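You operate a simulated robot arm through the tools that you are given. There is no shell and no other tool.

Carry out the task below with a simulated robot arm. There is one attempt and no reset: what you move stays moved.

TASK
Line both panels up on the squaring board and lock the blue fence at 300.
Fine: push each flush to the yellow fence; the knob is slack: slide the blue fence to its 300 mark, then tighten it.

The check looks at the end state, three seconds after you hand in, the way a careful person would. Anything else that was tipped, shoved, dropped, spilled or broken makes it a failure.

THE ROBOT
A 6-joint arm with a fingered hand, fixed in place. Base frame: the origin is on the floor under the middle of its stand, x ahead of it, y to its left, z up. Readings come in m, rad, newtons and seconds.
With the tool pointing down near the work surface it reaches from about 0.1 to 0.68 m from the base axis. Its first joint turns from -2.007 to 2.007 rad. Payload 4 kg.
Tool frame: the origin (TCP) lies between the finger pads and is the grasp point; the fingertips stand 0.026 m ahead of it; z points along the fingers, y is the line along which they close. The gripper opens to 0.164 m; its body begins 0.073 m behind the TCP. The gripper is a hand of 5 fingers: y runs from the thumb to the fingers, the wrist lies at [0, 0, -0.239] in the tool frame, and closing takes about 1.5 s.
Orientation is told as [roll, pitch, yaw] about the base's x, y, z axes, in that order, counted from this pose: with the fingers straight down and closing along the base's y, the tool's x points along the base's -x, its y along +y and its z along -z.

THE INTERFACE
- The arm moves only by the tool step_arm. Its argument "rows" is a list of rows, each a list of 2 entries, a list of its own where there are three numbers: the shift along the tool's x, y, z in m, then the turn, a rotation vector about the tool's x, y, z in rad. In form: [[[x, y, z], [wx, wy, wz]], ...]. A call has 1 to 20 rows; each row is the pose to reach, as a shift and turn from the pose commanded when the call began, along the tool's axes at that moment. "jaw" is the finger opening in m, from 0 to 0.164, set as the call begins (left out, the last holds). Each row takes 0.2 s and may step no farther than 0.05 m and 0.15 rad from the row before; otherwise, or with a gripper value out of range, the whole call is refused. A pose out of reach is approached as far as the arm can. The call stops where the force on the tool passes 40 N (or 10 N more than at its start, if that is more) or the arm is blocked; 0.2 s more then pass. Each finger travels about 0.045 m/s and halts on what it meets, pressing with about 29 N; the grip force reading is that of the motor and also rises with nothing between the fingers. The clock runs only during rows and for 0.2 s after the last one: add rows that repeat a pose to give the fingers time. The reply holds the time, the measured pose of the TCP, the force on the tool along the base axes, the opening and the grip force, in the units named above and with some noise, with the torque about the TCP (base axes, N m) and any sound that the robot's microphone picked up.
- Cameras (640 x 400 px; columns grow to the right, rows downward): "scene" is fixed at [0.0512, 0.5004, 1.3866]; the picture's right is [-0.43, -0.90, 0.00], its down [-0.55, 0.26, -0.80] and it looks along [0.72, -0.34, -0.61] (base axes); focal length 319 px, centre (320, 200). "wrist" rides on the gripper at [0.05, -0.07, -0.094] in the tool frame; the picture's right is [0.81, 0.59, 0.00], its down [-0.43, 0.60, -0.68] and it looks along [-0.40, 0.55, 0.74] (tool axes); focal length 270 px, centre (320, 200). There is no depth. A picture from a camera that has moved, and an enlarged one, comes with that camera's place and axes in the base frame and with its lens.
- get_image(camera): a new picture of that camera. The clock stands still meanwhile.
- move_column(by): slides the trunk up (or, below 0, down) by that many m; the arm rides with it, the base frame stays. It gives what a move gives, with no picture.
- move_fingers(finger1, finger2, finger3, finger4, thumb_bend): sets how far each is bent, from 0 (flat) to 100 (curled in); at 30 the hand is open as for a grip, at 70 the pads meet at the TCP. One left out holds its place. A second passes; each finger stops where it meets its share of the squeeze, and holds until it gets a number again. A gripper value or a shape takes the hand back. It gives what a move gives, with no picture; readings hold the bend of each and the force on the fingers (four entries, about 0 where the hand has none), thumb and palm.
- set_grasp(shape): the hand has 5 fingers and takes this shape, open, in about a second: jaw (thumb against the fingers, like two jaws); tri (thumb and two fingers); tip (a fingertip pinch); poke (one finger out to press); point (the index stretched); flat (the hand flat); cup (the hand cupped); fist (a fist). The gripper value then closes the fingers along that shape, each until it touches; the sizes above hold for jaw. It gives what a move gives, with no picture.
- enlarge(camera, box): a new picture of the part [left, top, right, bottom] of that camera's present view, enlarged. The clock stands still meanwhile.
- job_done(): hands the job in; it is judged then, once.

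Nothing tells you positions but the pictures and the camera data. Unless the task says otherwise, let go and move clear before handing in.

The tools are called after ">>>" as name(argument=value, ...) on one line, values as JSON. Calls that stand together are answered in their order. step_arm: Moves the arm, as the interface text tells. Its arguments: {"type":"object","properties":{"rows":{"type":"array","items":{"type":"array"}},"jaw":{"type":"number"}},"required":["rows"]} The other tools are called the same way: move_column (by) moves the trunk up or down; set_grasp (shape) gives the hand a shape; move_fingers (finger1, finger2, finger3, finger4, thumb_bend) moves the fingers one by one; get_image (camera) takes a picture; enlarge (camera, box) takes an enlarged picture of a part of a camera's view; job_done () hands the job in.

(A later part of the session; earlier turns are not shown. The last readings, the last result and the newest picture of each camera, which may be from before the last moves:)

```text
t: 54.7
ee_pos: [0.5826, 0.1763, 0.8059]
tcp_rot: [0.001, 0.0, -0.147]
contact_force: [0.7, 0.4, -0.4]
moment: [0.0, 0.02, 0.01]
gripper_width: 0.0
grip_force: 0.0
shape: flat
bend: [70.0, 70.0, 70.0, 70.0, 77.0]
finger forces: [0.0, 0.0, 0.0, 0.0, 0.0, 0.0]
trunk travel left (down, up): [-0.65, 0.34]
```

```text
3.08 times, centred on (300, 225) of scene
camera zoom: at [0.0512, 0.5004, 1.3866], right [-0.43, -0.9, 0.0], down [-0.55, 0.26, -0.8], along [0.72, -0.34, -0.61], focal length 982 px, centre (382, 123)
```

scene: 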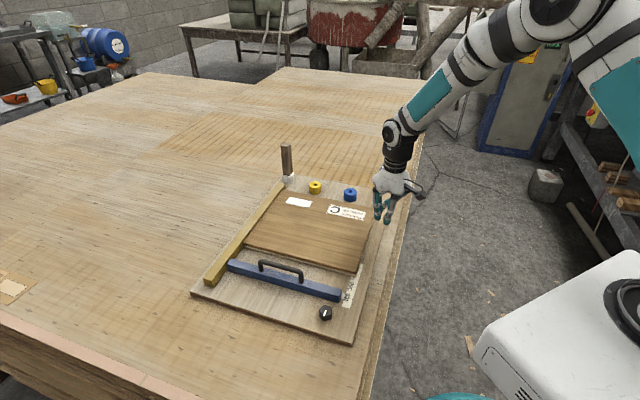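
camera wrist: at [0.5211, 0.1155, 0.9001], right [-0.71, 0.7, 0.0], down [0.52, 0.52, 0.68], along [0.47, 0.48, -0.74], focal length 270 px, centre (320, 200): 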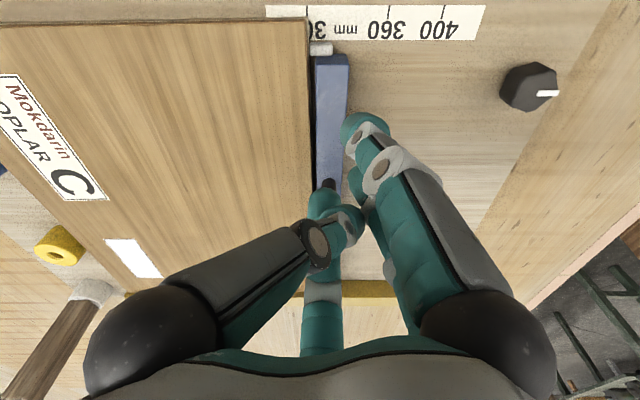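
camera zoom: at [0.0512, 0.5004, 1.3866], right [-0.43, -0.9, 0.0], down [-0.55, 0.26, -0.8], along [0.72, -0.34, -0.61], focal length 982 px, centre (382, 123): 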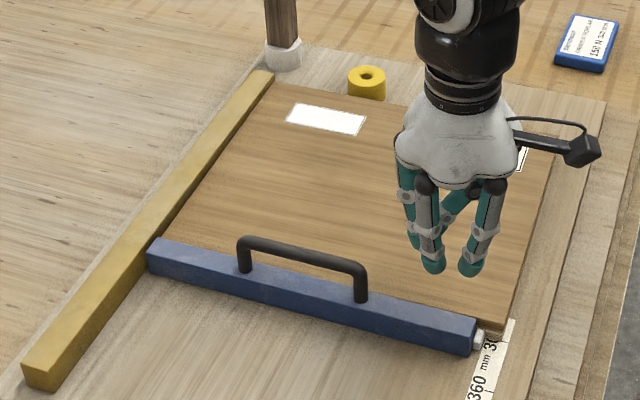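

>>> enlarge(camera="scene", box=[245, 215, 285, 240])

>>> enlarge(camera="scene", box=[275, 175, 315, 200])

>>> enlarge(camera="wrist", box=[280, 30, 360, 200])

```text
16.00 times, centred on (265, 228) of scene
camera zoom: at [0.0512, 0.5004, 1.3866], right [-0.43, -0.9, 0.0], down [-0.55, 0.26, -0.8], along [0.72, -0.34, -0.61], focal length 5106 px, centre (1200, -240)
```

zoom: 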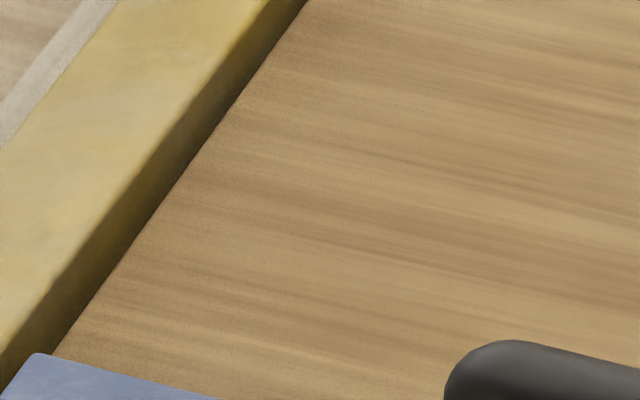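

```text
16.00 times, centred on (295, 188) of scene
camera zoom: at [0.0512, 0.5004, 1.3866], right [-0.43, -0.9, 0.0], down [-0.55, 0.26, -0.8], along [0.72, -0.34, -0.61], focal length 5106 px, centre (720, 400)
```

zoom: 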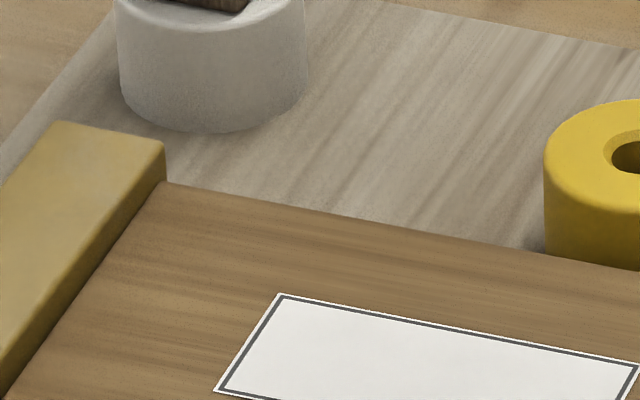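

```text
2.35 times, centred on (320, 115) of wrist
camera zoom: at [0.5211, 0.1155, 0.9001], right [-0.71, 0.7, 0.0], down [0.52, 0.52, 0.68], along [0.47, 0.48, -0.74], focal length 636 px, centre (320, 400)
```

zoom: 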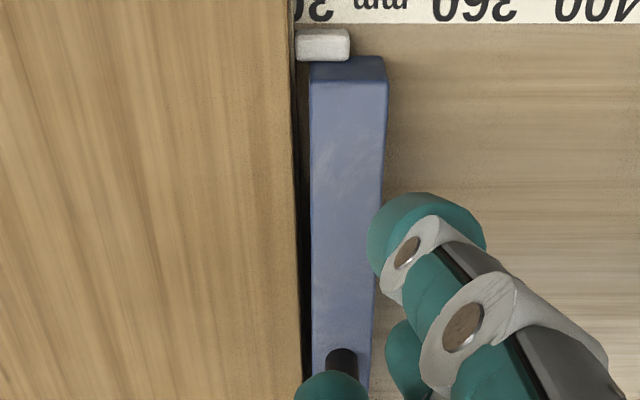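

>>> enlarge(camera="wrist", box=[0, 130, 200, 300])

>>> enlarge(camera="scene", box=[300, 170, 370, 215])

```text
2.35 times, centred on (100, 215) of wrist
camera zoom: at [0.5211, 0.1155, 0.9001], right [-0.71, 0.7, 0.0], down [0.52, 0.52, 0.68], along [0.47, 0.48, -0.74], focal length 636 px, centre (838, 165)
```

zoom: 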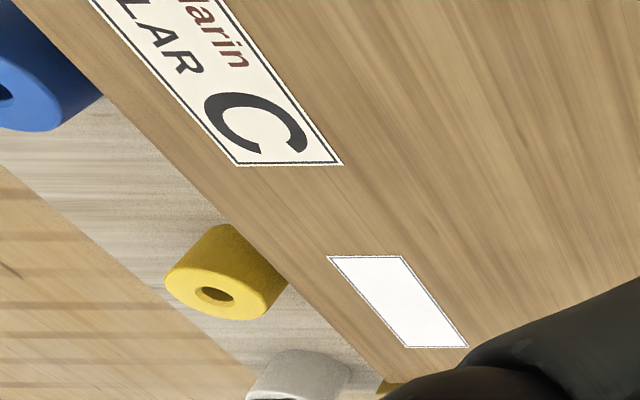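

```text
8.89 times, centred on (335, 192) of scene
camera zoom: at [0.0512, 0.5004, 1.3866], right [-0.43, -0.9, 0.0], down [-0.55, 0.26, -0.8], along [0.72, -0.34, -0.61], focal length 2836 px, centre (187, 267)
```

zoom: 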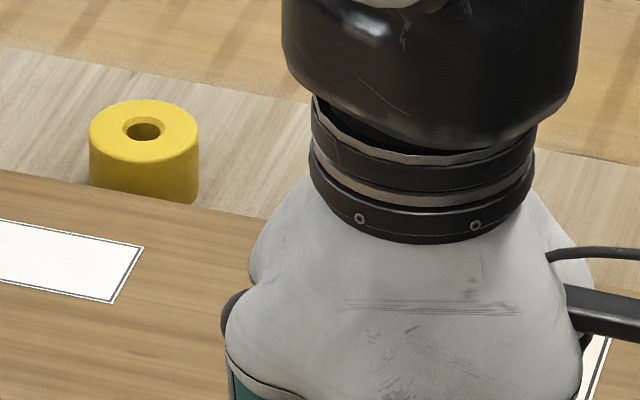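

From this view the fence's working face reads about 306.5 and the pointer block's centre about 310.5. At the start the face sat exactly on the 400 tick. So only a few millimetres remain. I'll return behind the fence for a small final push.

>>> step_arm(rows=[[[0.002, 0.02, 0], [0, 0, 0.14]], [[0.004, 0.045, 0], [0, 0, 0.28]], [[0.007, 0.07, 0], [0, 0, 0.42]], [[0.009, 0.0923, 0], [0, 0, 0.56]], [[0.009, 0.0923, 0], [0, 0, 0.626]], [[0.009, 0.0923, 0.04], [0, 0, 0.626]], [[0.009, 0.0923, 0.08], [0, 0, 0.626]], [[0.009, 0.0923, 0.104], [0, 0, 0.626]], [[0.009, 0.0923, 0.104], [0, 0, 0.626]]])

>>> enlarge(camera="scene", box=[220, 170, 380, 290])

```text
t: 56.7
ee_pos: [0.5844, 0.2686, 0.7008]
tcp_rot: [0.001, 0.001, -0.776]
contact_force: [-0.7, 0.3, -0.5]
moment: [0.03, 0.0, 0.01]
gripper_width: 0.0
grip_force: 0.1
shape: flat
bend: [70.0, 70.0, 70.0, 70.0, 77.0]
finger forces: [0.0, 0.0, 0.0, 0.0, 0.0, 0.0]
trunk travel left (down, up): [-0.65, 0.34]
```

```text
3.33 times, centred on (300, 230) of scene
camera zoom: at [0.0512, 0.5004, 1.3866], right [-0.43, -0.9, 0.0], down [-0.55, 0.26, -0.8], along [0.72, -0.34, -0.61], focal length 1064 px, centre (387, 100)
```

zoom: 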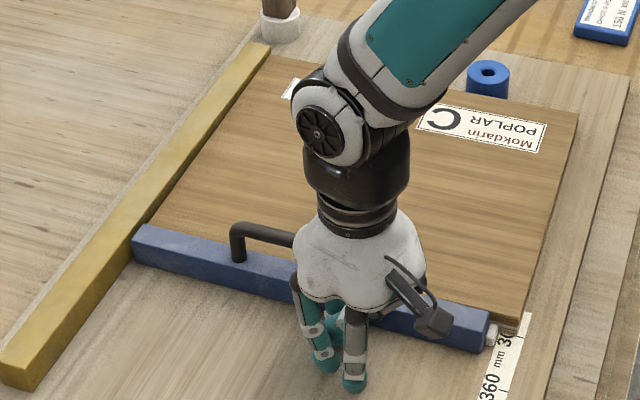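

>>> step_arm(rows=[[[-0.006, 0, 0], [0, 0, 0]], [[-0.012, 0, 0], [0, 0, 0]], [[-0.015, 0, 0], [0, 0, 0]], [[-0.0175, 0, 0], [0, 0, 0]], [[-0.0195, 0, 0], [0, 0, 0]], [[-0.0195, 0, 0], [0, 0, 0]]])

>>> enlarge(camera="scene", box=[338, 255, 370, 275])

>>> enlarge(camera="scene", box=[300, 175, 400, 225])

```text
t: 58.1
ee_pos: [0.602, 0.2549, 0.7001]
tcp_rot: [-0.001, -0.001, -0.776]
contact_force: [-4.0, 4.5, 4.9]
moment: [-0.09, -0.04, -0.04]
gripper_width: 0.0002
grip_force: 0.0
shape: flat
bend: [70.0, 70.0, 70.0, 70.0, 77.0]
finger forces: [0.1, 0.1, 0.0, 7.4, 0.0, 0.1]
trunk travel left (down, up): [-0.65, 0.34]
```

```text
16.00 times, centred on (354, 265) of scene
camera zoom: at [0.0512, 0.5004, 1.3866], right [-0.43, -0.9, 0.0], down [-0.55, 0.26, -0.8], along [0.72, -0.34, -0.61], focal length 5106 px, centre (-224, -840)
```

zoom: 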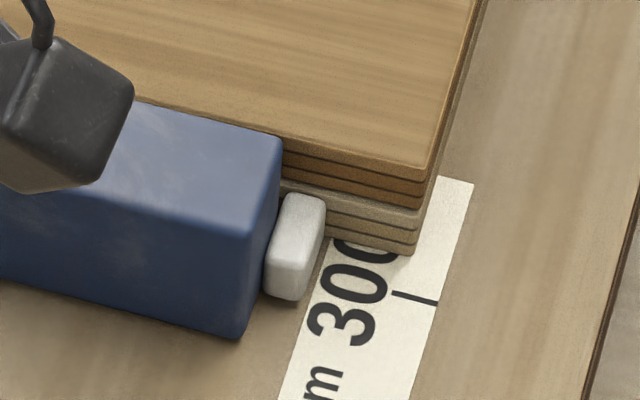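

```text
6.40 times, centred on (350, 200) of scene
camera zoom: at [0.0512, 0.5004, 1.3866], right [-0.43, -0.9, 0.0], down [-0.55, 0.26, -0.8], along [0.72, -0.34, -0.61], focal length 2042 px, centre (128, 200)
```

zoom: 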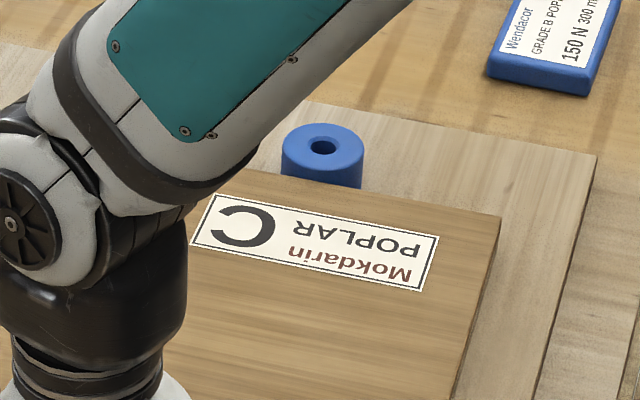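

The fence moved a bit more than commanded, about 9 mm. I'll take the parallax-free reading again.

>>> step_arm(rows=[[[0.015, 0, 0], [0, 0, 0]], [[0.015, 0, -0.04], [0, 0, 0]], [[0.015, 0, -0.08], [0, 0, 0]], [[0.0, -0.018, -0.1035], [0, 0, -0.14]], [[-0.016, -0.036, -0.1035], [0, 0, -0.28]], [[-0.033, -0.054, -0.1035], [0, 0, -0.42]], [[-0.0492, -0.0713, -0.1035], [0, 0, -0.56]], [[-0.0492, -0.0713, -0.1035], [0, 0, -0.623]], [[-0.0492, -0.0713, -0.1035], [0, 0, -0.623]]])

>>> enlarge(camera="wrist", box=[280, 0, 380, 62])

>>> enlarge(camera="wrist", box=[280, 5, 440, 105])

>>> enlarge(camera="wrist", box=[0, 130, 200, 300])

>>> enlarge(camera="scene", box=[270, 165, 390, 225])

```text
t: 60.1
ee_pos: [0.5866, 0.1685, 0.804]
tcp_rot: [-0.001, 0.0, -0.152]
contact_force: [0.0, 0.8, 0.2]
moment: [0.03, -0.03, 0.0]
gripper_width: 0.1582
grip_force: 0.1
shape: flat
bend: [70.0, 70.0, 70.0, 70.0, 77.0]
finger forces: [0.1, 0.0, 0.1, 0.0, 0.0, 0.0]
trunk travel left (down, up): [-0.65, 0.34]
```

```text
6.40 times, centred on (330, 31) of wrist
camera zoom: at [0.5257, 0.1087, 0.8979], right [-0.71, 0.7, 0.0], down [0.52, 0.52, 0.68], along [0.48, 0.48, -0.74], focal length 1730 px, centre (256, 1282)
```

zoom: 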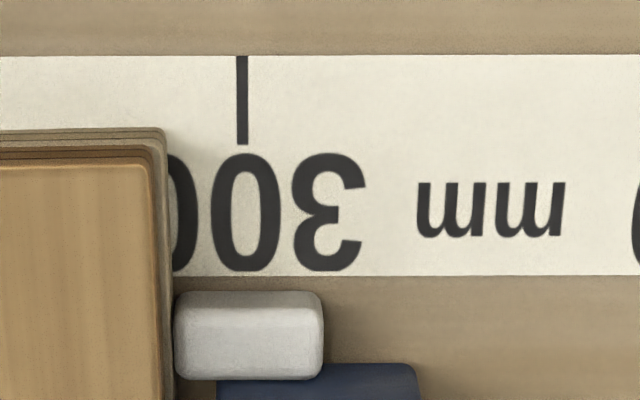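

```text
4.00 times, centred on (360, 55) of wrist
camera zoom: at [0.5257, 0.1087, 0.8979], right [-0.71, 0.7, 0.0], down [0.52, 0.52, 0.68], along [0.48, 0.48, -0.74], focal length 1081 px, centre (160, 780)
```

zoom: 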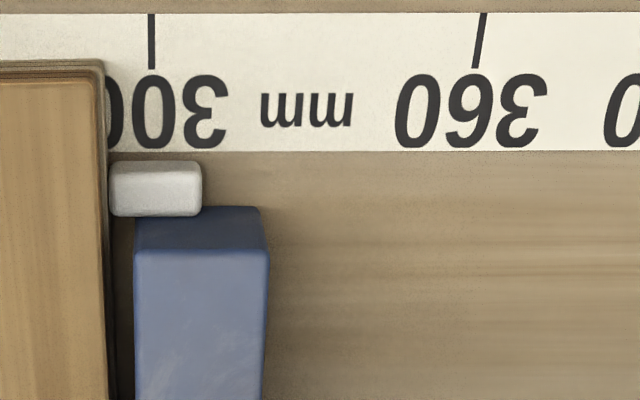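

```text
2.35 times, centred on (100, 215) of wrist
camera zoom: at [0.5257, 0.1087, 0.8979], right [-0.71, 0.7, 0.0], down [0.52, 0.52, 0.68], along [0.48, 0.48, -0.74], focal length 636 px, centre (838, 165)
```

zoom: 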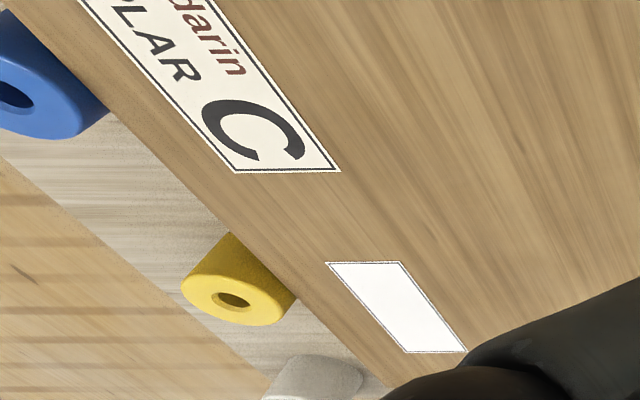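

```text
5.33 times, centred on (330, 195) of scene
camera zoom: at [0.0512, 0.5004, 1.3866], right [-0.43, -0.9, 0.0], down [-0.55, 0.26, -0.8], along [0.72, -0.34, -0.61], focal length 1702 px, centre (267, 227)
```

zoom: 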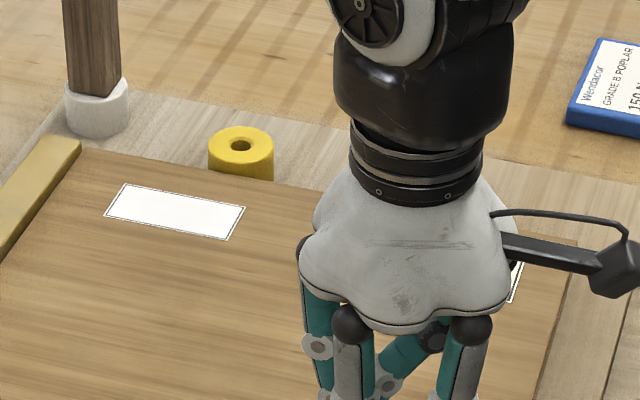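

The pointer block is now centred within about 1 mm of the 300 tick, but pushing through it has skewed the panels slightly. I'll square the panels against the yellow fence again before locking.

>>> move_fingers(finger1=15, finger4=15, thumb_bend=5)

>>> step_arm(rows=[[[-0.007, -0.0315, 0], [0, 0, 0.125]], [[-0.014, -0.063, 0], [0, 0, 0.25]], [[-0.021, -0.0945, 0], [0, 0, 0.375]], [[-0.028, -0.126, 0], [0, 0, 0.5]], [[-0.0353, -0.1575, 0], [0, 0, 0.621]], [[-0.0353, -0.1575, 0.04], [0, 0, 0.621]], [[-0.0353, -0.1575, 0.04], [0, 0, 0.621]]])

>>> get_image(camera="wrist")

>>> enlarge(camera="scene", box=[210, 165, 390, 295])

```text
t: 61.1
ee_pos: [0.5867, 0.1691, 0.8044]
tcp_rot: [0.001, 0.0, -0.153]
contact_force: [0.0, 0.8, -0.2]
moment: [-0.01, 0.01, 0.02]
gripper_width: 0.1183
grip_force: 0.0
shape: fingers
bend: [15.0, 70.0, 70.0, 15.0, 5.0]
finger forces: [0.0, 0.1, 0.0, 0.0, 0.0, 0.1]
trunk travel left (down, up): [-0.65, 0.34]
```

```text
t: 62.7
ee_pos: [0.5978, 0.0086, 0.7657]
tcp_rot: [-0.001, -0.001, -0.775]
contact_force: [0.1, 0.8, -0.2]
moment: [0.01, -0.01, 0.0]
gripper_width: 0.1181
grip_force: 0.0
shape: fingers
bend: [15.0, 70.0, 70.0, 15.0, 5.0]
finger forces: [0.0, 0.0, 0.0, 0.1, 0.0, 0.1]
trunk travel left (down, up): [-0.65, 0.34]
```

```text
taken
camera wrist: at [0.5122, -0.0048, 0.8589], right [-0.17, 0.99, 0.0], down [0.73, 0.12, 0.68], along [0.67, 0.11, -0.74], focal length 270 px, centre (320, 200)
```

wrist: 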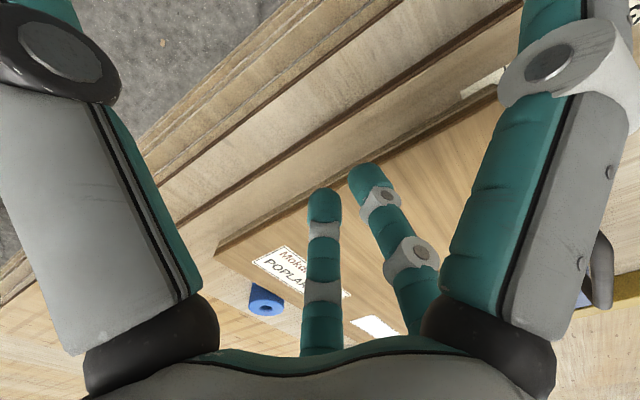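

```text
3.08 times, centred on (300, 230) of scene
camera zoom: at [0.0512, 0.5004, 1.3866], right [-0.43, -0.9, 0.0], down [-0.55, 0.26, -0.8], along [0.72, -0.34, -0.61], focal length 982 px, centre (382, 108)
```

zoom: 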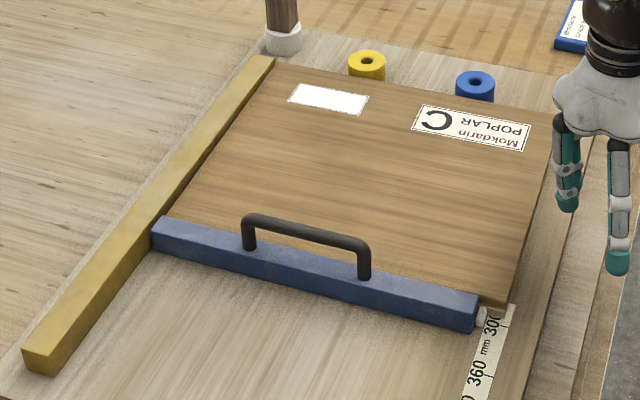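

>>> step_arm(rows=[[[0, 0, 0.03], [-0.125, 0, 0]], [[0, 0, 0.055], [-0.25, 0, 0]], [[0, 0, 0.07], [-0.25, 0, 0]], [[0, 0, 0.0745], [-0.25, 0, 0]], [[0, 0, 0.0745], [-0.25, 0, 0]]])

```text
t: 63.9
ee_pos: [0.5971, 0.0083, 0.6895]
tcp_rot: [0.249, 0.001, -0.774]
contact_force: [-0.3, -0.1, 0.5]
moment: [0.0, -0.01, 0.02]
gripper_width: 0.1183
grip_force: 0.0
shape: fingers
bend: [15.0, 70.0, 70.0, 15.0, 5.0]
finger forces: [0.0, 0.0, 0.0, 0.0, 0.0, 0.1]
trunk travel left (down, up): [-0.65, 0.34]
```

>>> step_arm(rows=[[[0, 0.0097, 0.0015], [0, 0, 0]], [[0, 0.0194, 0.0039], [0, 0, 0]], [[0, 0.0271, 0.0059], [0, 0, 0]], [[0, 0.032, 0.0072], [0, 0, 0]], [[0, 0.0349, 0.0079], [0, 0, 0]], [[0, 0.0349, 0.0079], [0, 0, 0]]])

>>> enlarge(camera="wrist", box=[210, 80, 510, 280])

>>> enlarge(camera="scene", box=[240, 205, 290, 240])

```text
t: 65.3
ee_pos: [0.6197, 0.0338, 0.6904]
tcp_rot: [0.251, 0.0, -0.776]
contact_force: [-10.3, -9.2, 1.2]
moment: [-0.06, 0.07, 0.03]
gripper_width: 0.1184
grip_force: 6.6
shape: fingers
bend: [15.0, 70.0, 70.0, 15.0, 5.0]
finger forces: [0.0, 7.1, 7.5, 0.0, 0.0, 0.1]
trunk travel left (down, up): [-0.65, 0.34]
```

```text
2.00 times, centred on (360, 180) of wrist
camera zoom: at [0.5209, 0.0049, 0.7646], right [-0.18, 0.97, 0.15], down [0.6, -0.01, 0.8], along [0.78, 0.23, -0.58], focal length 541 px, centre (240, 240)
```

zoom: 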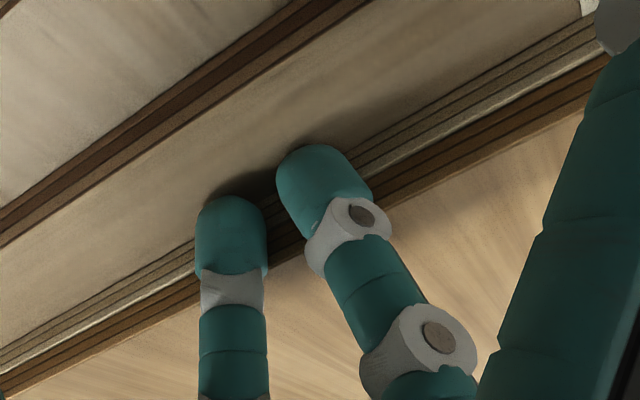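

```text
11.43 times, centred on (265, 222) of scene
camera zoom: at [0.0512, 0.5004, 1.3866], right [-0.43, -0.9, 0.0], down [-0.55, 0.26, -0.8], along [0.72, -0.34, -0.61], focal length 3647 px, centre (949, -57)
```

zoom: 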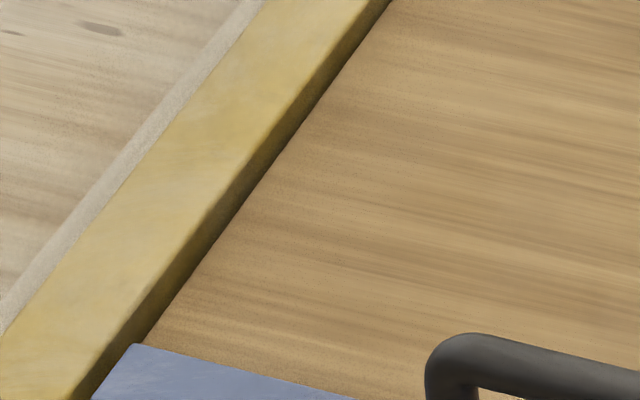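

>>> step_arm(rows=[[[0, 0.0015, 0.0004], [0, 0, 0]], [[0, 0.003, 0.0008], [0, 0, 0]], [[0, 0.004, 0.001], [0, 0, 0]], [[0, 0.004, 0.001], [0, 0, 0]]])

>>> enlarge(camera="wrist", box=[210, 80, 510, 280])

>>> enlarge(camera="scene", box=[240, 205, 290, 240])

>>> enlarge(camera="scene", box=[210, 165, 390, 295])

```text
t: 66.3
ee_pos: [0.6246, 0.0375, 0.6916]
tcp_rot: [0.25, 0.003, -0.773]
contact_force: [-14.7, -11.4, -0.4]
moment: [-0.1, 0.23, 0.09]
gripper_width: 0.1184
grip_force: 9.7
shape: fingers
bend: [15.0, 70.0, 70.0, 15.0, 5.0]
finger forces: [0.0, 9.1, 9.1, 0.0, 0.1, 0.1]
trunk travel left (down, up): [-0.65, 0.34]
```

```text
2.00 times, centred on (360, 180) of wrist
camera zoom: at [0.5243, 0.0081, 0.7649], right [-0.18, 0.97, 0.15], down [0.6, -0.01, 0.8], along [0.78, 0.23, -0.58], focal length 541 px, centre (240, 240)
```

zoom: 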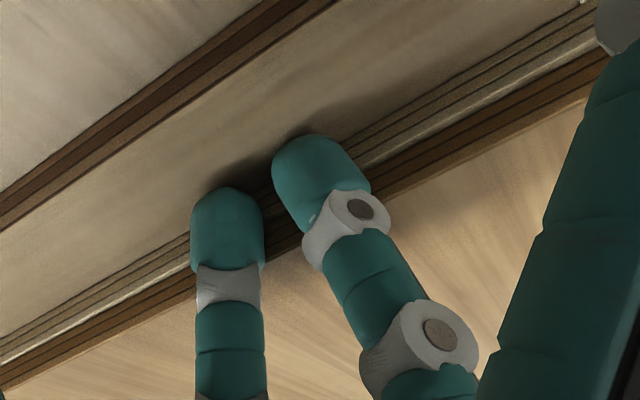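

```text
11.43 times, centred on (265, 222) of scene
camera zoom: at [0.0512, 0.5004, 1.3866], right [-0.43, -0.9, 0.0], down [-0.55, 0.26, -0.8], along [0.72, -0.34, -0.61], focal length 3647 px, centre (949, -57)
```

zoom: 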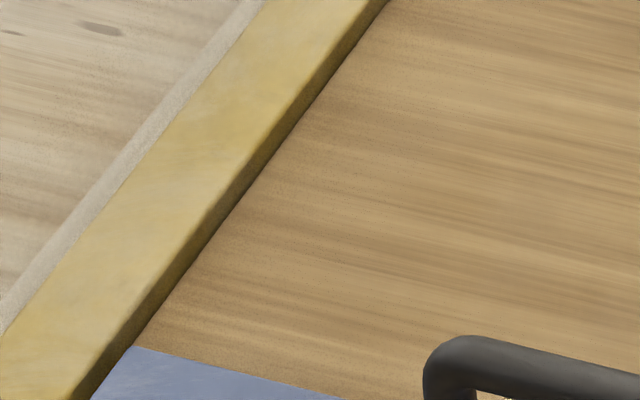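

```text
3.08 times, centred on (300, 230) of scene
camera zoom: at [0.0512, 0.5004, 1.3866], right [-0.43, -0.9, 0.0], down [-0.55, 0.26, -0.8], along [0.72, -0.34, -0.61], focal length 982 px, centre (382, 108)
```

zoom: 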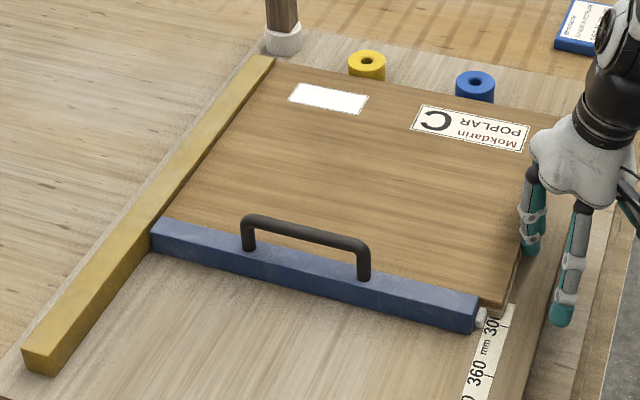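

>>> step_arm(rows=[[[0, 0.0015, 0.0004], [0, 0, 0]], [[0, 0.003, 0.0008], [0, 0, 0]], [[0, 0.003, 0.0008], [0, 0, 0]]])

>>> enlarge(camera="scene", box=[240, 205, 290, 240])

>>> enlarge(camera="scene", box=[338, 255, 370, 275])

>>> enlarge(camera="scene", box=[275, 170, 375, 215])

```text
t: 67.1
ee_pos: [0.6256, 0.038, 0.6921]
tcp_rot: [0.249, 0.002, -0.775]
contact_force: [-17.7, -14.3, 0.5]
moment: [-0.18, 0.17, 0.09]
gripper_width: 0.1183
grip_force: 10.3
shape: fingers
bend: [15.0, 70.0, 70.0, 15.0, 5.0]
finger forces: [0.1, 10.3, 10.8, 0.0, 0.0, 0.0]
trunk travel left (down, up): [-0.65, 0.34]
```

```text
11.43 times, centred on (265, 222) of scene
camera zoom: at [0.0512, 0.5004, 1.3866], right [-0.43, -0.9, 0.0], down [-0.55, 0.26, -0.8], along [0.72, -0.34, -0.61], focal length 3647 px, centre (949, -57)
```

zoom: 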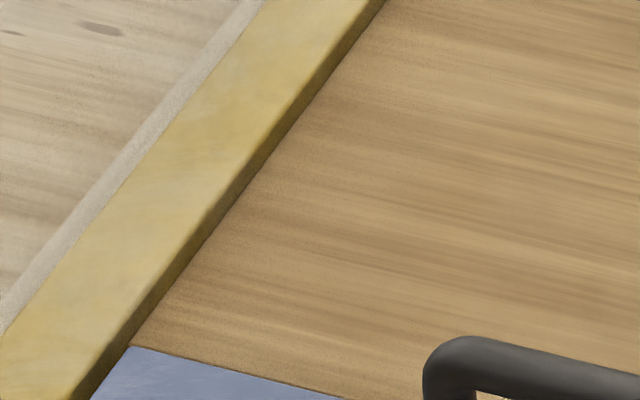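

```text
16.00 times, centred on (354, 265) of scene
camera zoom: at [0.0512, 0.5004, 1.3866], right [-0.43, -0.9, 0.0], down [-0.55, 0.26, -0.8], along [0.72, -0.34, -0.61], focal length 5106 px, centre (-224, -840)
```

zoom: 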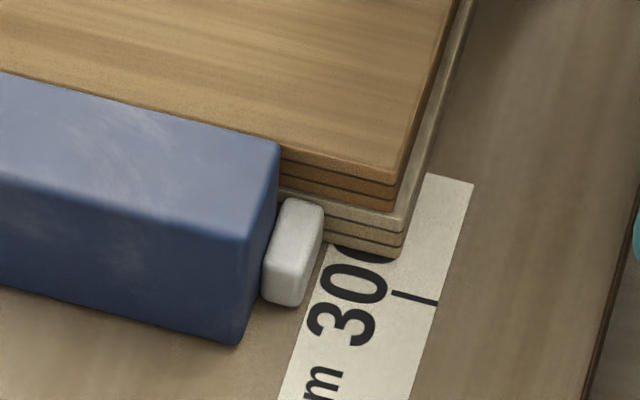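

```text
6.40 times, centred on (325, 192) of scene
camera zoom: at [0.0512, 0.5004, 1.3866], right [-0.43, -0.9, 0.0], down [-0.55, 0.26, -0.8], along [0.72, -0.34, -0.61], focal length 2042 px, centre (288, 248)
```

zoom: 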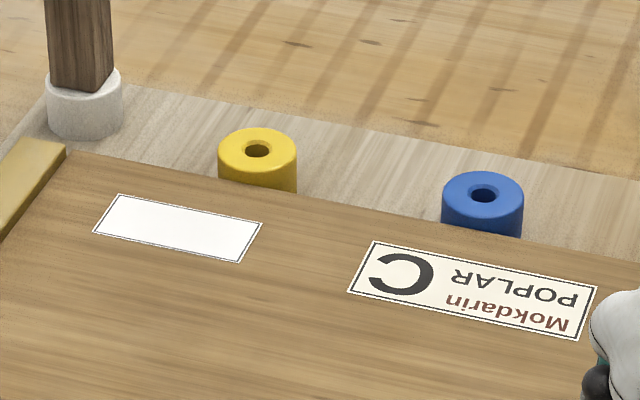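

The top panel is seated, while the lower one protrudes by about 1 mm on the free side. I'll back off a few millimetres, drop the tips about 1.3 mm and press again to seat the lower panel.

>>> step_arm(rows=[[[0, -0.008, -0.002], [0, 0, 0]], [[0, -0.0123, -0.002], [0, 0, 0]], [[0, -0.0083, -0.001], [0, 0, 0]], [[0, -0.0043, 0.0], [0, 0, 0]], [[0, -0.0003, 0.0012], [0, 0, 0]], [[0, 0.0007, 0.0015], [0, 0, 0]], [[0, 0.0007, 0.0015], [0, 0, 0]]])

>>> enlarge(camera="scene", box=[338, 255, 370, 275])

>>> enlarge(camera="wrist", box=[210, 80, 510, 280])

```text
t: 68.7
ee_pos: [0.6269, 0.0389, 0.69]
tcp_rot: [0.252, 0.0, -0.775]
contact_force: [-16.9, -16.0, 8.1]
moment: [-0.07, -0.03, 0.04]
gripper_width: 0.1185
grip_force: 12.3
shape: fingers
bend: [15.0, 70.0, 70.0, 15.0, 5.0]
finger forces: [0.0, 11.2, 12.9, 0.0, 0.1, 0.0]
trunk travel left (down, up): [-0.65, 0.34]
```

```text
16.00 times, centred on (354, 265) of scene
camera zoom: at [0.0512, 0.5004, 1.3866], right [-0.43, -0.9, 0.0], down [-0.55, 0.26, -0.8], along [0.72, -0.34, -0.61], focal length 5106 px, centre (-224, -840)
```

zoom: 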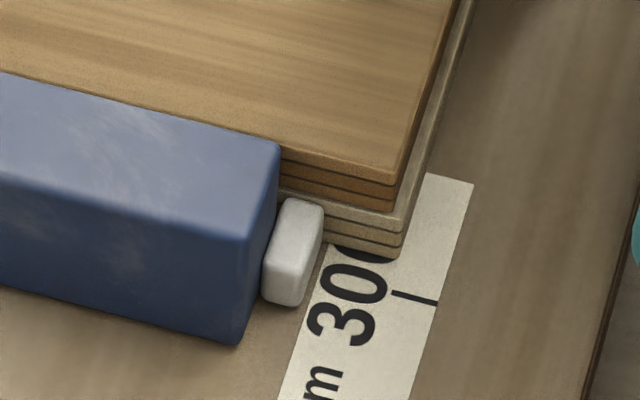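

```text
2.00 times, centred on (360, 180) of wrist
camera zoom: at [0.5265, 0.0097, 0.7644], right [-0.18, 0.97, 0.15], down [0.59, -0.01, 0.8], along [0.78, 0.23, -0.58], focal length 541 px, centre (240, 240)
```

zoom: 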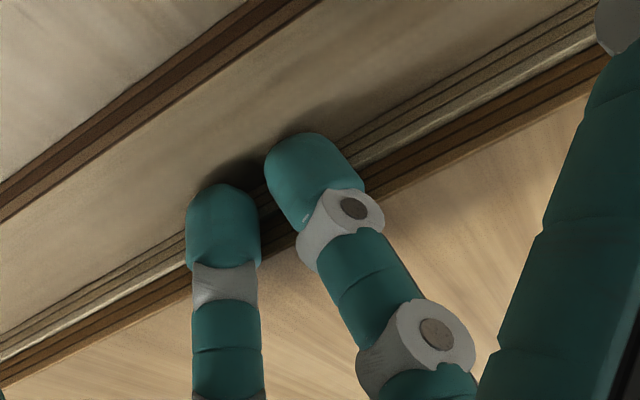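

>>> step_arm(rows=[[[0, -0.0097, -0.0025], [0, 0, 0]], [[0, -0.0242, -0.0062], [0, 0, 0]], [[0, -0.0143, -0.045], [0, 0, 0]], [[0, -0.0044, -0.084], [0.12, 0, 0]], [[0, 0.0055, -0.122], [0.25, 0, 0]], [[0, 0.0055, -0.122], [0.25, 0, 0]]])

>>> set_grasp(shape="flat")

>>> enlarge(camera="scene", box=[210, 165, 390, 295])

>>> enlarge(camera="scene", box=[338, 255, 370, 275])

```text
t: 70.1
ee_pos: [0.6105, 0.0209, 0.8088]
tcp_rot: [0.0, 0.0, -0.774]
contact_force: [-0.7, 0.9, -0.5]
moment: [0.01, -0.02, 0.04]
gripper_width: 0.1185
grip_force: 0.0
shape: fingers
bend: [15.0, 70.0, 70.0, 15.0, 5.0]
finger forces: [0.0, 0.1, 0.0, 0.0, 0.0, 0.0]
trunk travel left (down, up): [-0.65, 0.34]
```

```text
t: 71.0
ee_pos: [0.6099, 0.0223, 0.8094]
tcp_rot: [0.002, 0.0, -0.773]
contact_force: [0.2, -0.8, -0.3]
moment: [0.02, 0.0, 0.0]
gripper_width: 0.0001
grip_force: 0.1
shape: flat
bend: [69.0, 70.0, 70.0, 69.0, 77.0]
finger forces: [0.1, 0.0, 0.0, 0.0, 0.0, 0.0]
trunk travel left (down, up): [-0.65, 0.34]
```

```text
3.08 times, centred on (300, 230) of scene
camera zoom: at [0.0512, 0.5004, 1.3866], right [-0.43, -0.9, 0.0], down [-0.55, 0.26, -0.8], along [0.72, -0.34, -0.61], focal length 982 px, centre (382, 108)
```

zoom: 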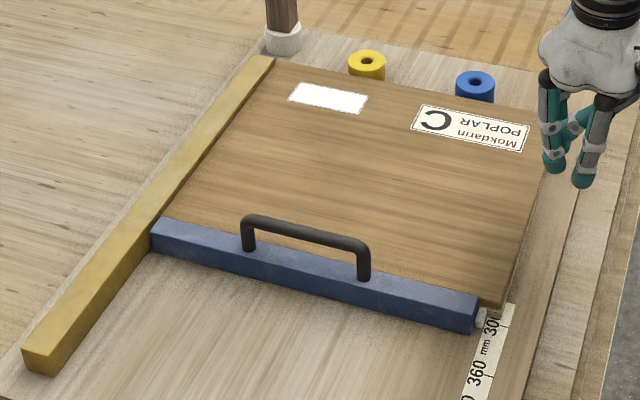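

```text
16.00 times, centred on (354, 265) of scene
camera zoom: at [0.0512, 0.5004, 1.3866], right [-0.43, -0.9, 0.0], down [-0.55, 0.26, -0.8], along [0.72, -0.34, -0.61], focal length 5106 px, centre (-224, -840)
```

zoom: 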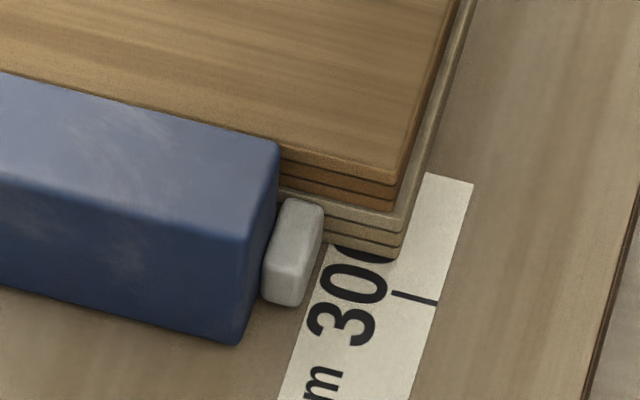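

>>> step_arm(rows=[[[0.0237, 0.0177, 0], [0, 0, -0.124]], [[0.0475, 0.0354, 0], [0, 0, -0.248]], [[0.0712, 0.053, 0], [0, 0, -0.372]], [[0.095, 0.0707, 0], [0, 0, -0.497]], [[0.1187, 0.0884, 0], [0, 0, -0.621]], [[0.1187, 0.0884, 0], [0, 0, -0.621]]])

>>> enlarge(camera="wrist", box=[280, 0, 380, 62])

>>> enlarge(camera="wrist", box=[280, 5, 440, 105])

>>> get_image(camera="wrist")

```text
t: 72.4
ee_pos: [0.5872, 0.1682, 0.8059]
tcp_rot: [0.0, 0.0, -0.152]
contact_force: [0.5, 0.0, -0.7]
moment: [0.01, -0.01, -0.01]
gripper_width: 0.0
grip_force: 0.1
shape: flat
bend: [69.0, 70.0, 70.0, 69.0, 77.0]
finger forces: [0.0, 0.0, 0.1, 0.0, 0.0, 0.0]
trunk travel left (down, up): [-0.65, 0.34]
```

```text
6.40 times, centred on (330, 31) of wrist
camera zoom: at [0.5265, 0.1086, 0.9002], right [-0.71, 0.7, 0.0], down [0.52, 0.52, 0.68], along [0.48, 0.48, -0.74], focal length 1730 px, centre (256, 1282)
```

zoom: 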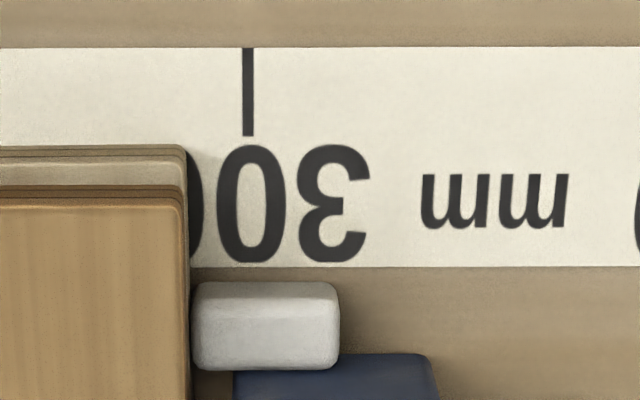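

```text
4.00 times, centred on (360, 55) of wrist
camera zoom: at [0.5265, 0.1086, 0.9002], right [-0.71, 0.7, 0.0], down [0.52, 0.52, 0.68], along [0.48, 0.48, -0.74], focal length 1081 px, centre (160, 780)
```

zoom: 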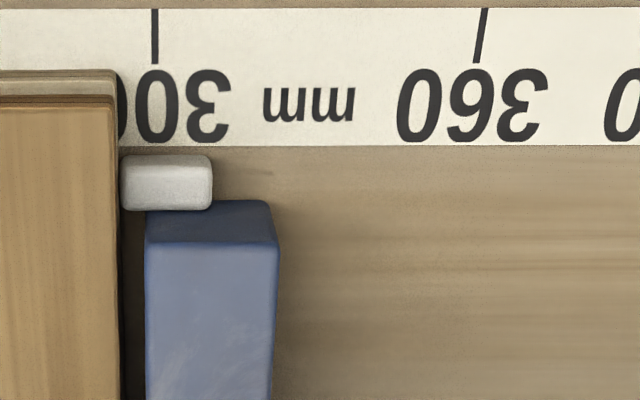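

```text
taken
camera wrist: at [0.5265, 0.1086, 0.9002], right [-0.71, 0.7, 0.0], down [0.52, 0.52, 0.68], along [0.48, 0.48, -0.74], focal length 270 px, centre (320, 200)
```

wrist: 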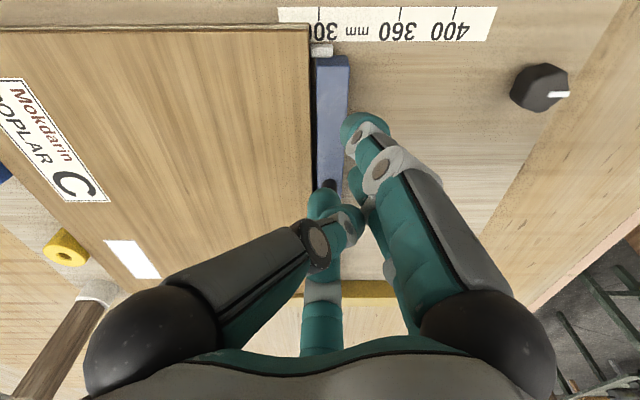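

>>> enlarge(camera="wrist", box=[0, 10, 110, 60])

>>> enlarge(camera="wrist", box=[200, 10, 310, 60])

>>> enlarge(camera="scene", box=[355, 205, 395, 240])

```text
5.82 times, centred on (55, 35) of wrist
camera zoom: at [0.5265, 0.1086, 0.9002], right [-0.71, 0.7, 0.0], down [0.52, 0.52, 0.68], along [0.48, 0.48, -0.74], focal length 1573 px, centre (1862, 1160)
```

zoom: 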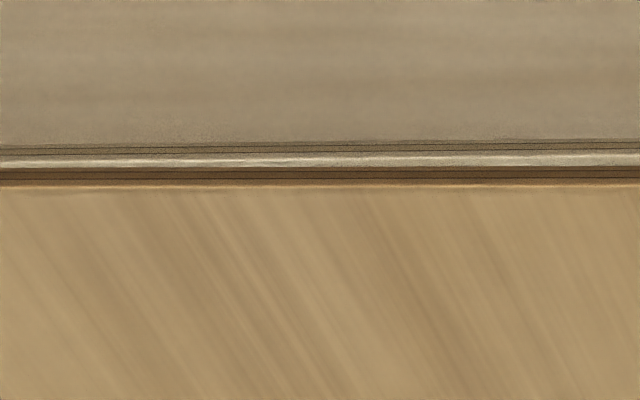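

```text
5.82 times, centred on (255, 35) of wrist
camera zoom: at [0.5265, 0.1086, 0.9002], right [-0.71, 0.7, 0.0], down [0.52, 0.52, 0.68], along [0.48, 0.48, -0.74], focal length 1573 px, centre (698, 1160)
```

zoom: 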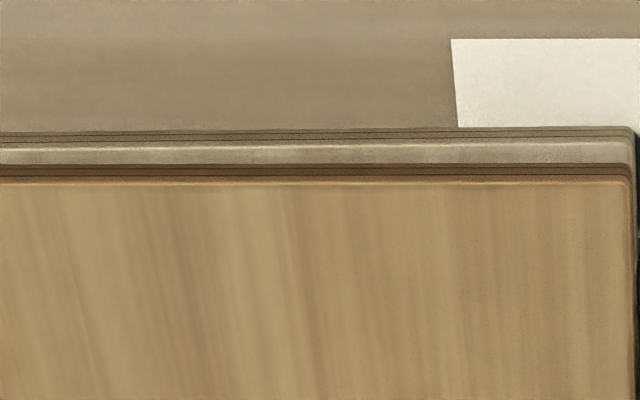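

```text
11.43 times, centred on (375, 222) of scene
camera zoom: at [0.0512, 0.5004, 1.3866], right [-0.43, -0.9, 0.0], down [-0.55, 0.26, -0.8], along [0.72, -0.34, -0.61], focal length 3647 px, centre (-309, -57)
```

zoom: 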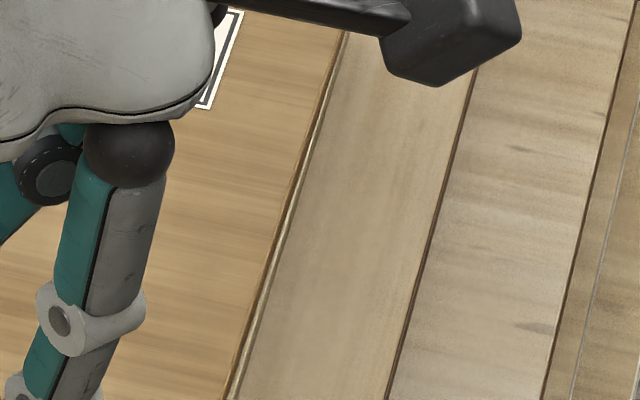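

The fence reads well now: pointer centre about 302, working face about 298. The lower panel is very slightly skewed, and I'll fix that once the fence is locked. Now the knob: I'll look at it closely.

>>> enlarge(camera="wrist", box=[490, 50, 600, 125])

>>> enlarge(camera="scene", box=[300, 295, 350, 330])

```text
5.33 times, centred on (545, 88) of wrist
camera zoom: at [0.5265, 0.1086, 0.9002], right [-0.71, 0.7, 0.0], down [0.52, 0.52, 0.68], along [0.48, 0.48, -0.74], focal length 1442 px, centre (-880, 800)
```

zoom: 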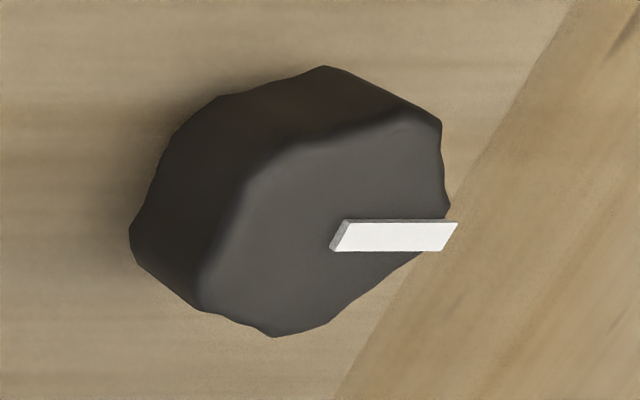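

```text
11.43 times, centred on (325, 312) of scene
camera zoom: at [0.0512, 0.5004, 1.3866], right [-0.43, -0.9, 0.0], down [-0.55, 0.26, -0.8], along [0.72, -0.34, -0.61], focal length 3647 px, centre (263, -1086)
```

zoom: 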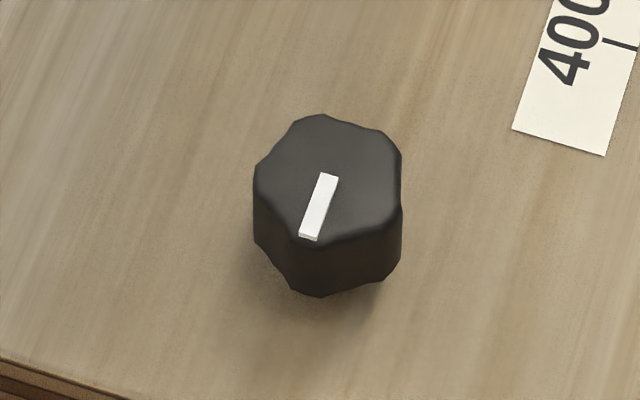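

The lobed knob is about 32 mm across, centred near (0.4595, 0.2905), with its top at z≈0.69 and its marker pointing towards the board's near end. I'll move above it with the hand open.

>>> step_arm(rows=[[[0.029, 0.0203, 0], [0, 0, -0.13]], [[0.058, 0.0406, 0], [0, 0, -0.26]], [[0.087, 0.061, 0], [0, 0, -0.39]], [[0.116, 0.0813, 0], [0, 0, -0.52]], [[0.1447, 0.1016, 0], [0, 0, -0.652]], [[0.1447, 0.1016, 0], [0, 0, -0.652]]])

>>> set_grasp(shape="jaw")

>>> get_image(camera="wrist")

>>> enlarge(camera="scene", box=[210, 190, 410, 340])

```text
t: 73.8
ee_pos: [0.4593, 0.291, 0.8076]
tcp_rot: [0.003, 0.0, 0.501]
contact_force: [-0.5, 0.3, 0.3]
moment: [-0.01, 0.0, -0.02]
gripper_width: 0.0
grip_force: 0.0
shape: flat
bend: [70.0, 70.0, 70.0, 70.0, 77.0]
finger forces: [0.0, 0.0, 0.1, 0.1, 0.1, 0.0]
trunk travel left (down, up): [-0.65, 0.34]
```

```text
t: 74.7
ee_pos: [0.4602, 0.291, 0.8077]
tcp_rot: [0.001, 0.0, 0.498]
contact_force: [0.5, 0.3, 0.7]
moment: [0.03, -0.01, -0.01]
gripper_width: 0.1641
grip_force: 0.0
shape: jaw
bend: [30.0, 30.0, 30.0, 30.0, 30.0]
finger forces: [0.0, 0.1, 0.0, 0.0, 0.1, 0.0]
trunk travel left (down, up): [-0.65, 0.34]
```

```text
taken
camera wrist: at [0.4482, 0.2063, 0.9009], right [-0.99, 0.13, 0.0], down [0.09, 0.73, 0.68], along [0.09, 0.67, -0.74], focal length 270 px, centre (320, 200)
```

wrist: 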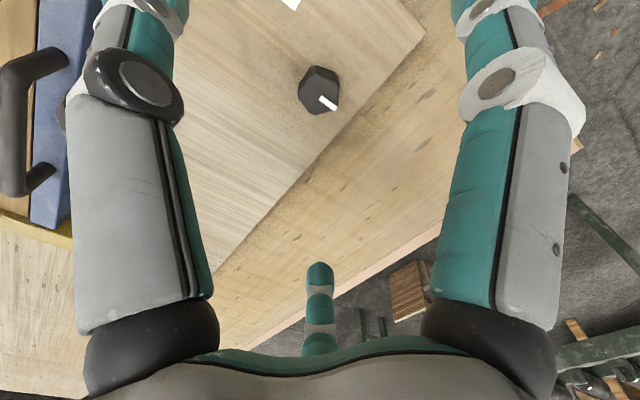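

```text
2.67 times, centred on (310, 265) of scene
camera zoom: at [0.0512, 0.5004, 1.3866], right [-0.43, -0.9, 0.0], down [-0.55, 0.26, -0.8], along [0.72, -0.34, -0.61], focal length 851 px, centre (347, 27)
```

zoom: 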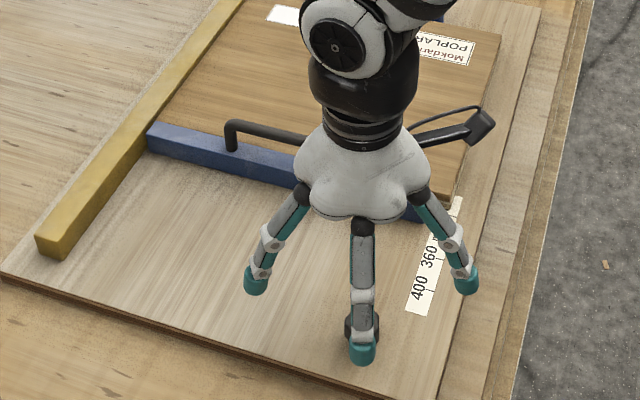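

>>> enlarge(camera="wrist", box=[280, 50, 360, 130])

```text
5.00 times, centred on (320, 90) of wrist
camera zoom: at [0.4482, 0.2063, 0.9009], right [-0.99, 0.13, 0.0], down [0.09, 0.73, 0.68], along [0.09, 0.67, -0.74], focal length 1351 px, centre (320, 750)
```

zoom: 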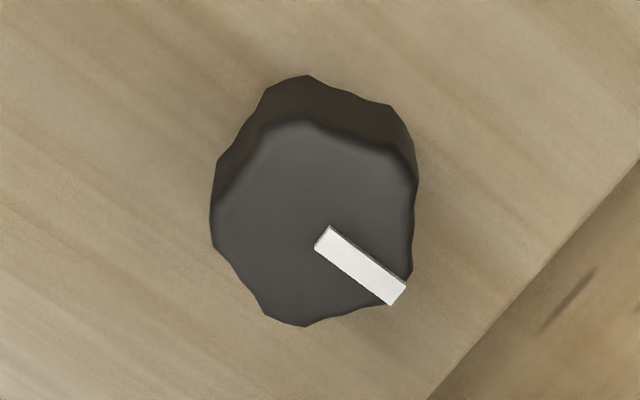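

>>> step_arm(rows=[[[0.0007, -0.0013, 0.04], [0, 0, 0]], [[0.0007, -0.0013, 0.08], [0, 0, 0]], [[0.0007, -0.0013, 0.1], [0, 0, 0]], [[0.0007, -0.0013, 0.112], [0, 0, 0]], [[0.0007, -0.0013, 0.112], [0, 0, 0]]])

>>> get_image(camera="wrist")

>>> enlarge(camera="scene", box=[250, 230, 410, 350])

```text
t: 75.9
ee_pos: [0.4602, 0.2906, 0.6955]
tcp_rot: [0.0, 0.0, 0.498]
contact_force: [0.5, 0.4, 0.1]
moment: [-0.01, 0.05, 0.0]
gripper_width: 0.1639
grip_force: 0.1
shape: jaw
bend: [30.0, 30.0, 30.0, 30.0, 30.0]
finger forces: [0.1, 0.1, 0.1, 0.0, 0.0, 0.0]
trunk travel left (down, up): [-0.65, 0.34]
```

```text
taken
camera wrist: at [0.4493, 0.2056, 0.7898], right [-0.99, 0.13, 0.0], down [0.09, 0.73, 0.68], along [0.09, 0.67, -0.74], focal length 270 px, centre (320, 200)
```

wrist: 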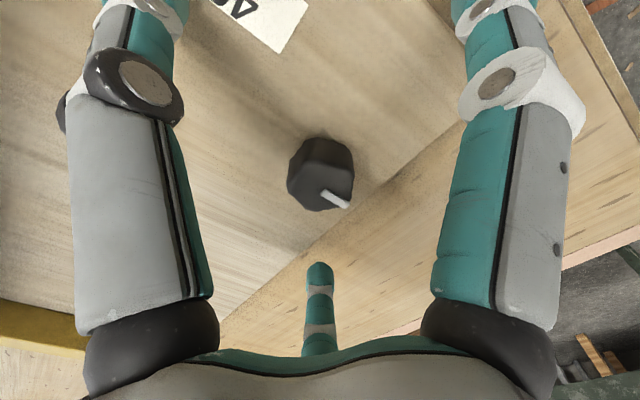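

```text
3.33 times, centred on (330, 290) of scene
camera zoom: at [0.0512, 0.5004, 1.3866], right [-0.43, -0.9, 0.0], down [-0.55, 0.26, -0.8], along [0.72, -0.34, -0.61], focal length 1064 px, centre (287, -100)
```

zoom: 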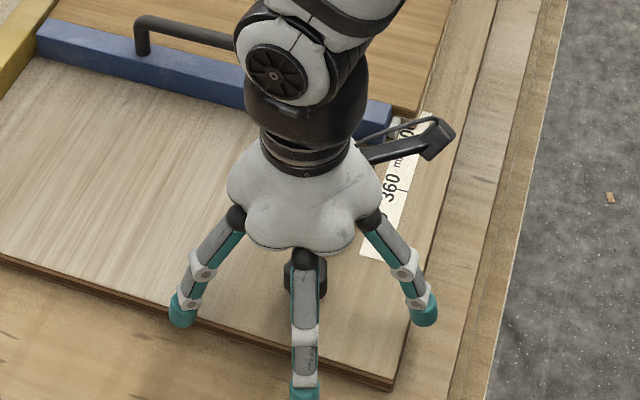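

>>> step_arm(rows=[[[0, 0, 0.003], [0, 0, 0]], [[0, 0, 0.006], [0, 0, 0]], [[0, 0, 0.006], [0, 0, 0]]])

>>> step_arm(rows=[[[0, 0, 0], [0, 0, 0]], [[0, 0, 0], [0, 0, 0]], [[0, 0, 0], [0, 0, 0]], [[0, 0, 0], [0, 0, 0]], [[0, 0, 0], [0, 0, 0]], [[0, 0, 0], [0, 0, 0]]], jaw=0.06)

>>> get_image(camera="wrist")

```text
t: 76.7
ee_pos: [0.4596, 0.2896, 0.6912]
tcp_rot: [0.001, 0.0, 0.5]
contact_force: [-0.3, -0.2, -0.3]
moment: [0.01, 0.0, -0.01]
gripper_width: 0.164
grip_force: 0.0
shape: jaw
bend: [30.0, 30.0, 30.0, 30.0, 30.0]
finger forces: [0.0, 0.0, 0.0, 0.1, 0.1, 0.0]
trunk travel left (down, up): [-0.65, 0.34]
```

```text
t: 78.1
ee_pos: [0.4598, 0.2902, 0.6909]
tcp_rot: [0.0, -0.001, 0.499]
contact_force: [0.3, -0.6, 0.1]
moment: [-0.01, -0.02, 0.0]
gripper_width: 0.0602
grip_force: 0.0
shape: jaw
bend: [44.0, 44.0, 44.0, 44.0, 70.0]
finger forces: [0.0, 0.0, 0.1, 0.0, 0.0, 0.0]
trunk travel left (down, up): [-0.65, 0.34]
```

```text
taken
camera wrist: at [0.4483, 0.2054, 0.7843], right [-0.99, 0.13, 0.0], down [0.09, 0.73, 0.68], along [0.09, 0.67, -0.74], focal length 270 px, centre (320, 200)
```

wrist: 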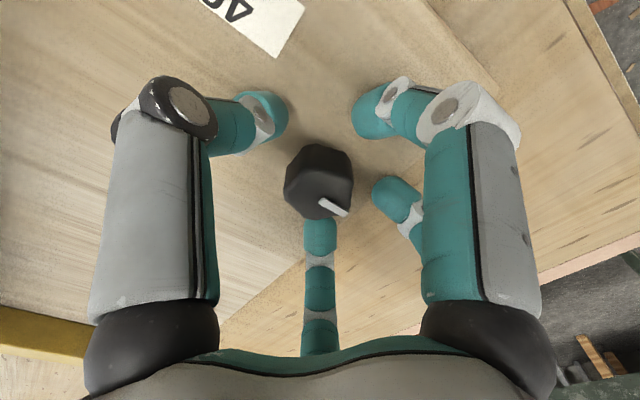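

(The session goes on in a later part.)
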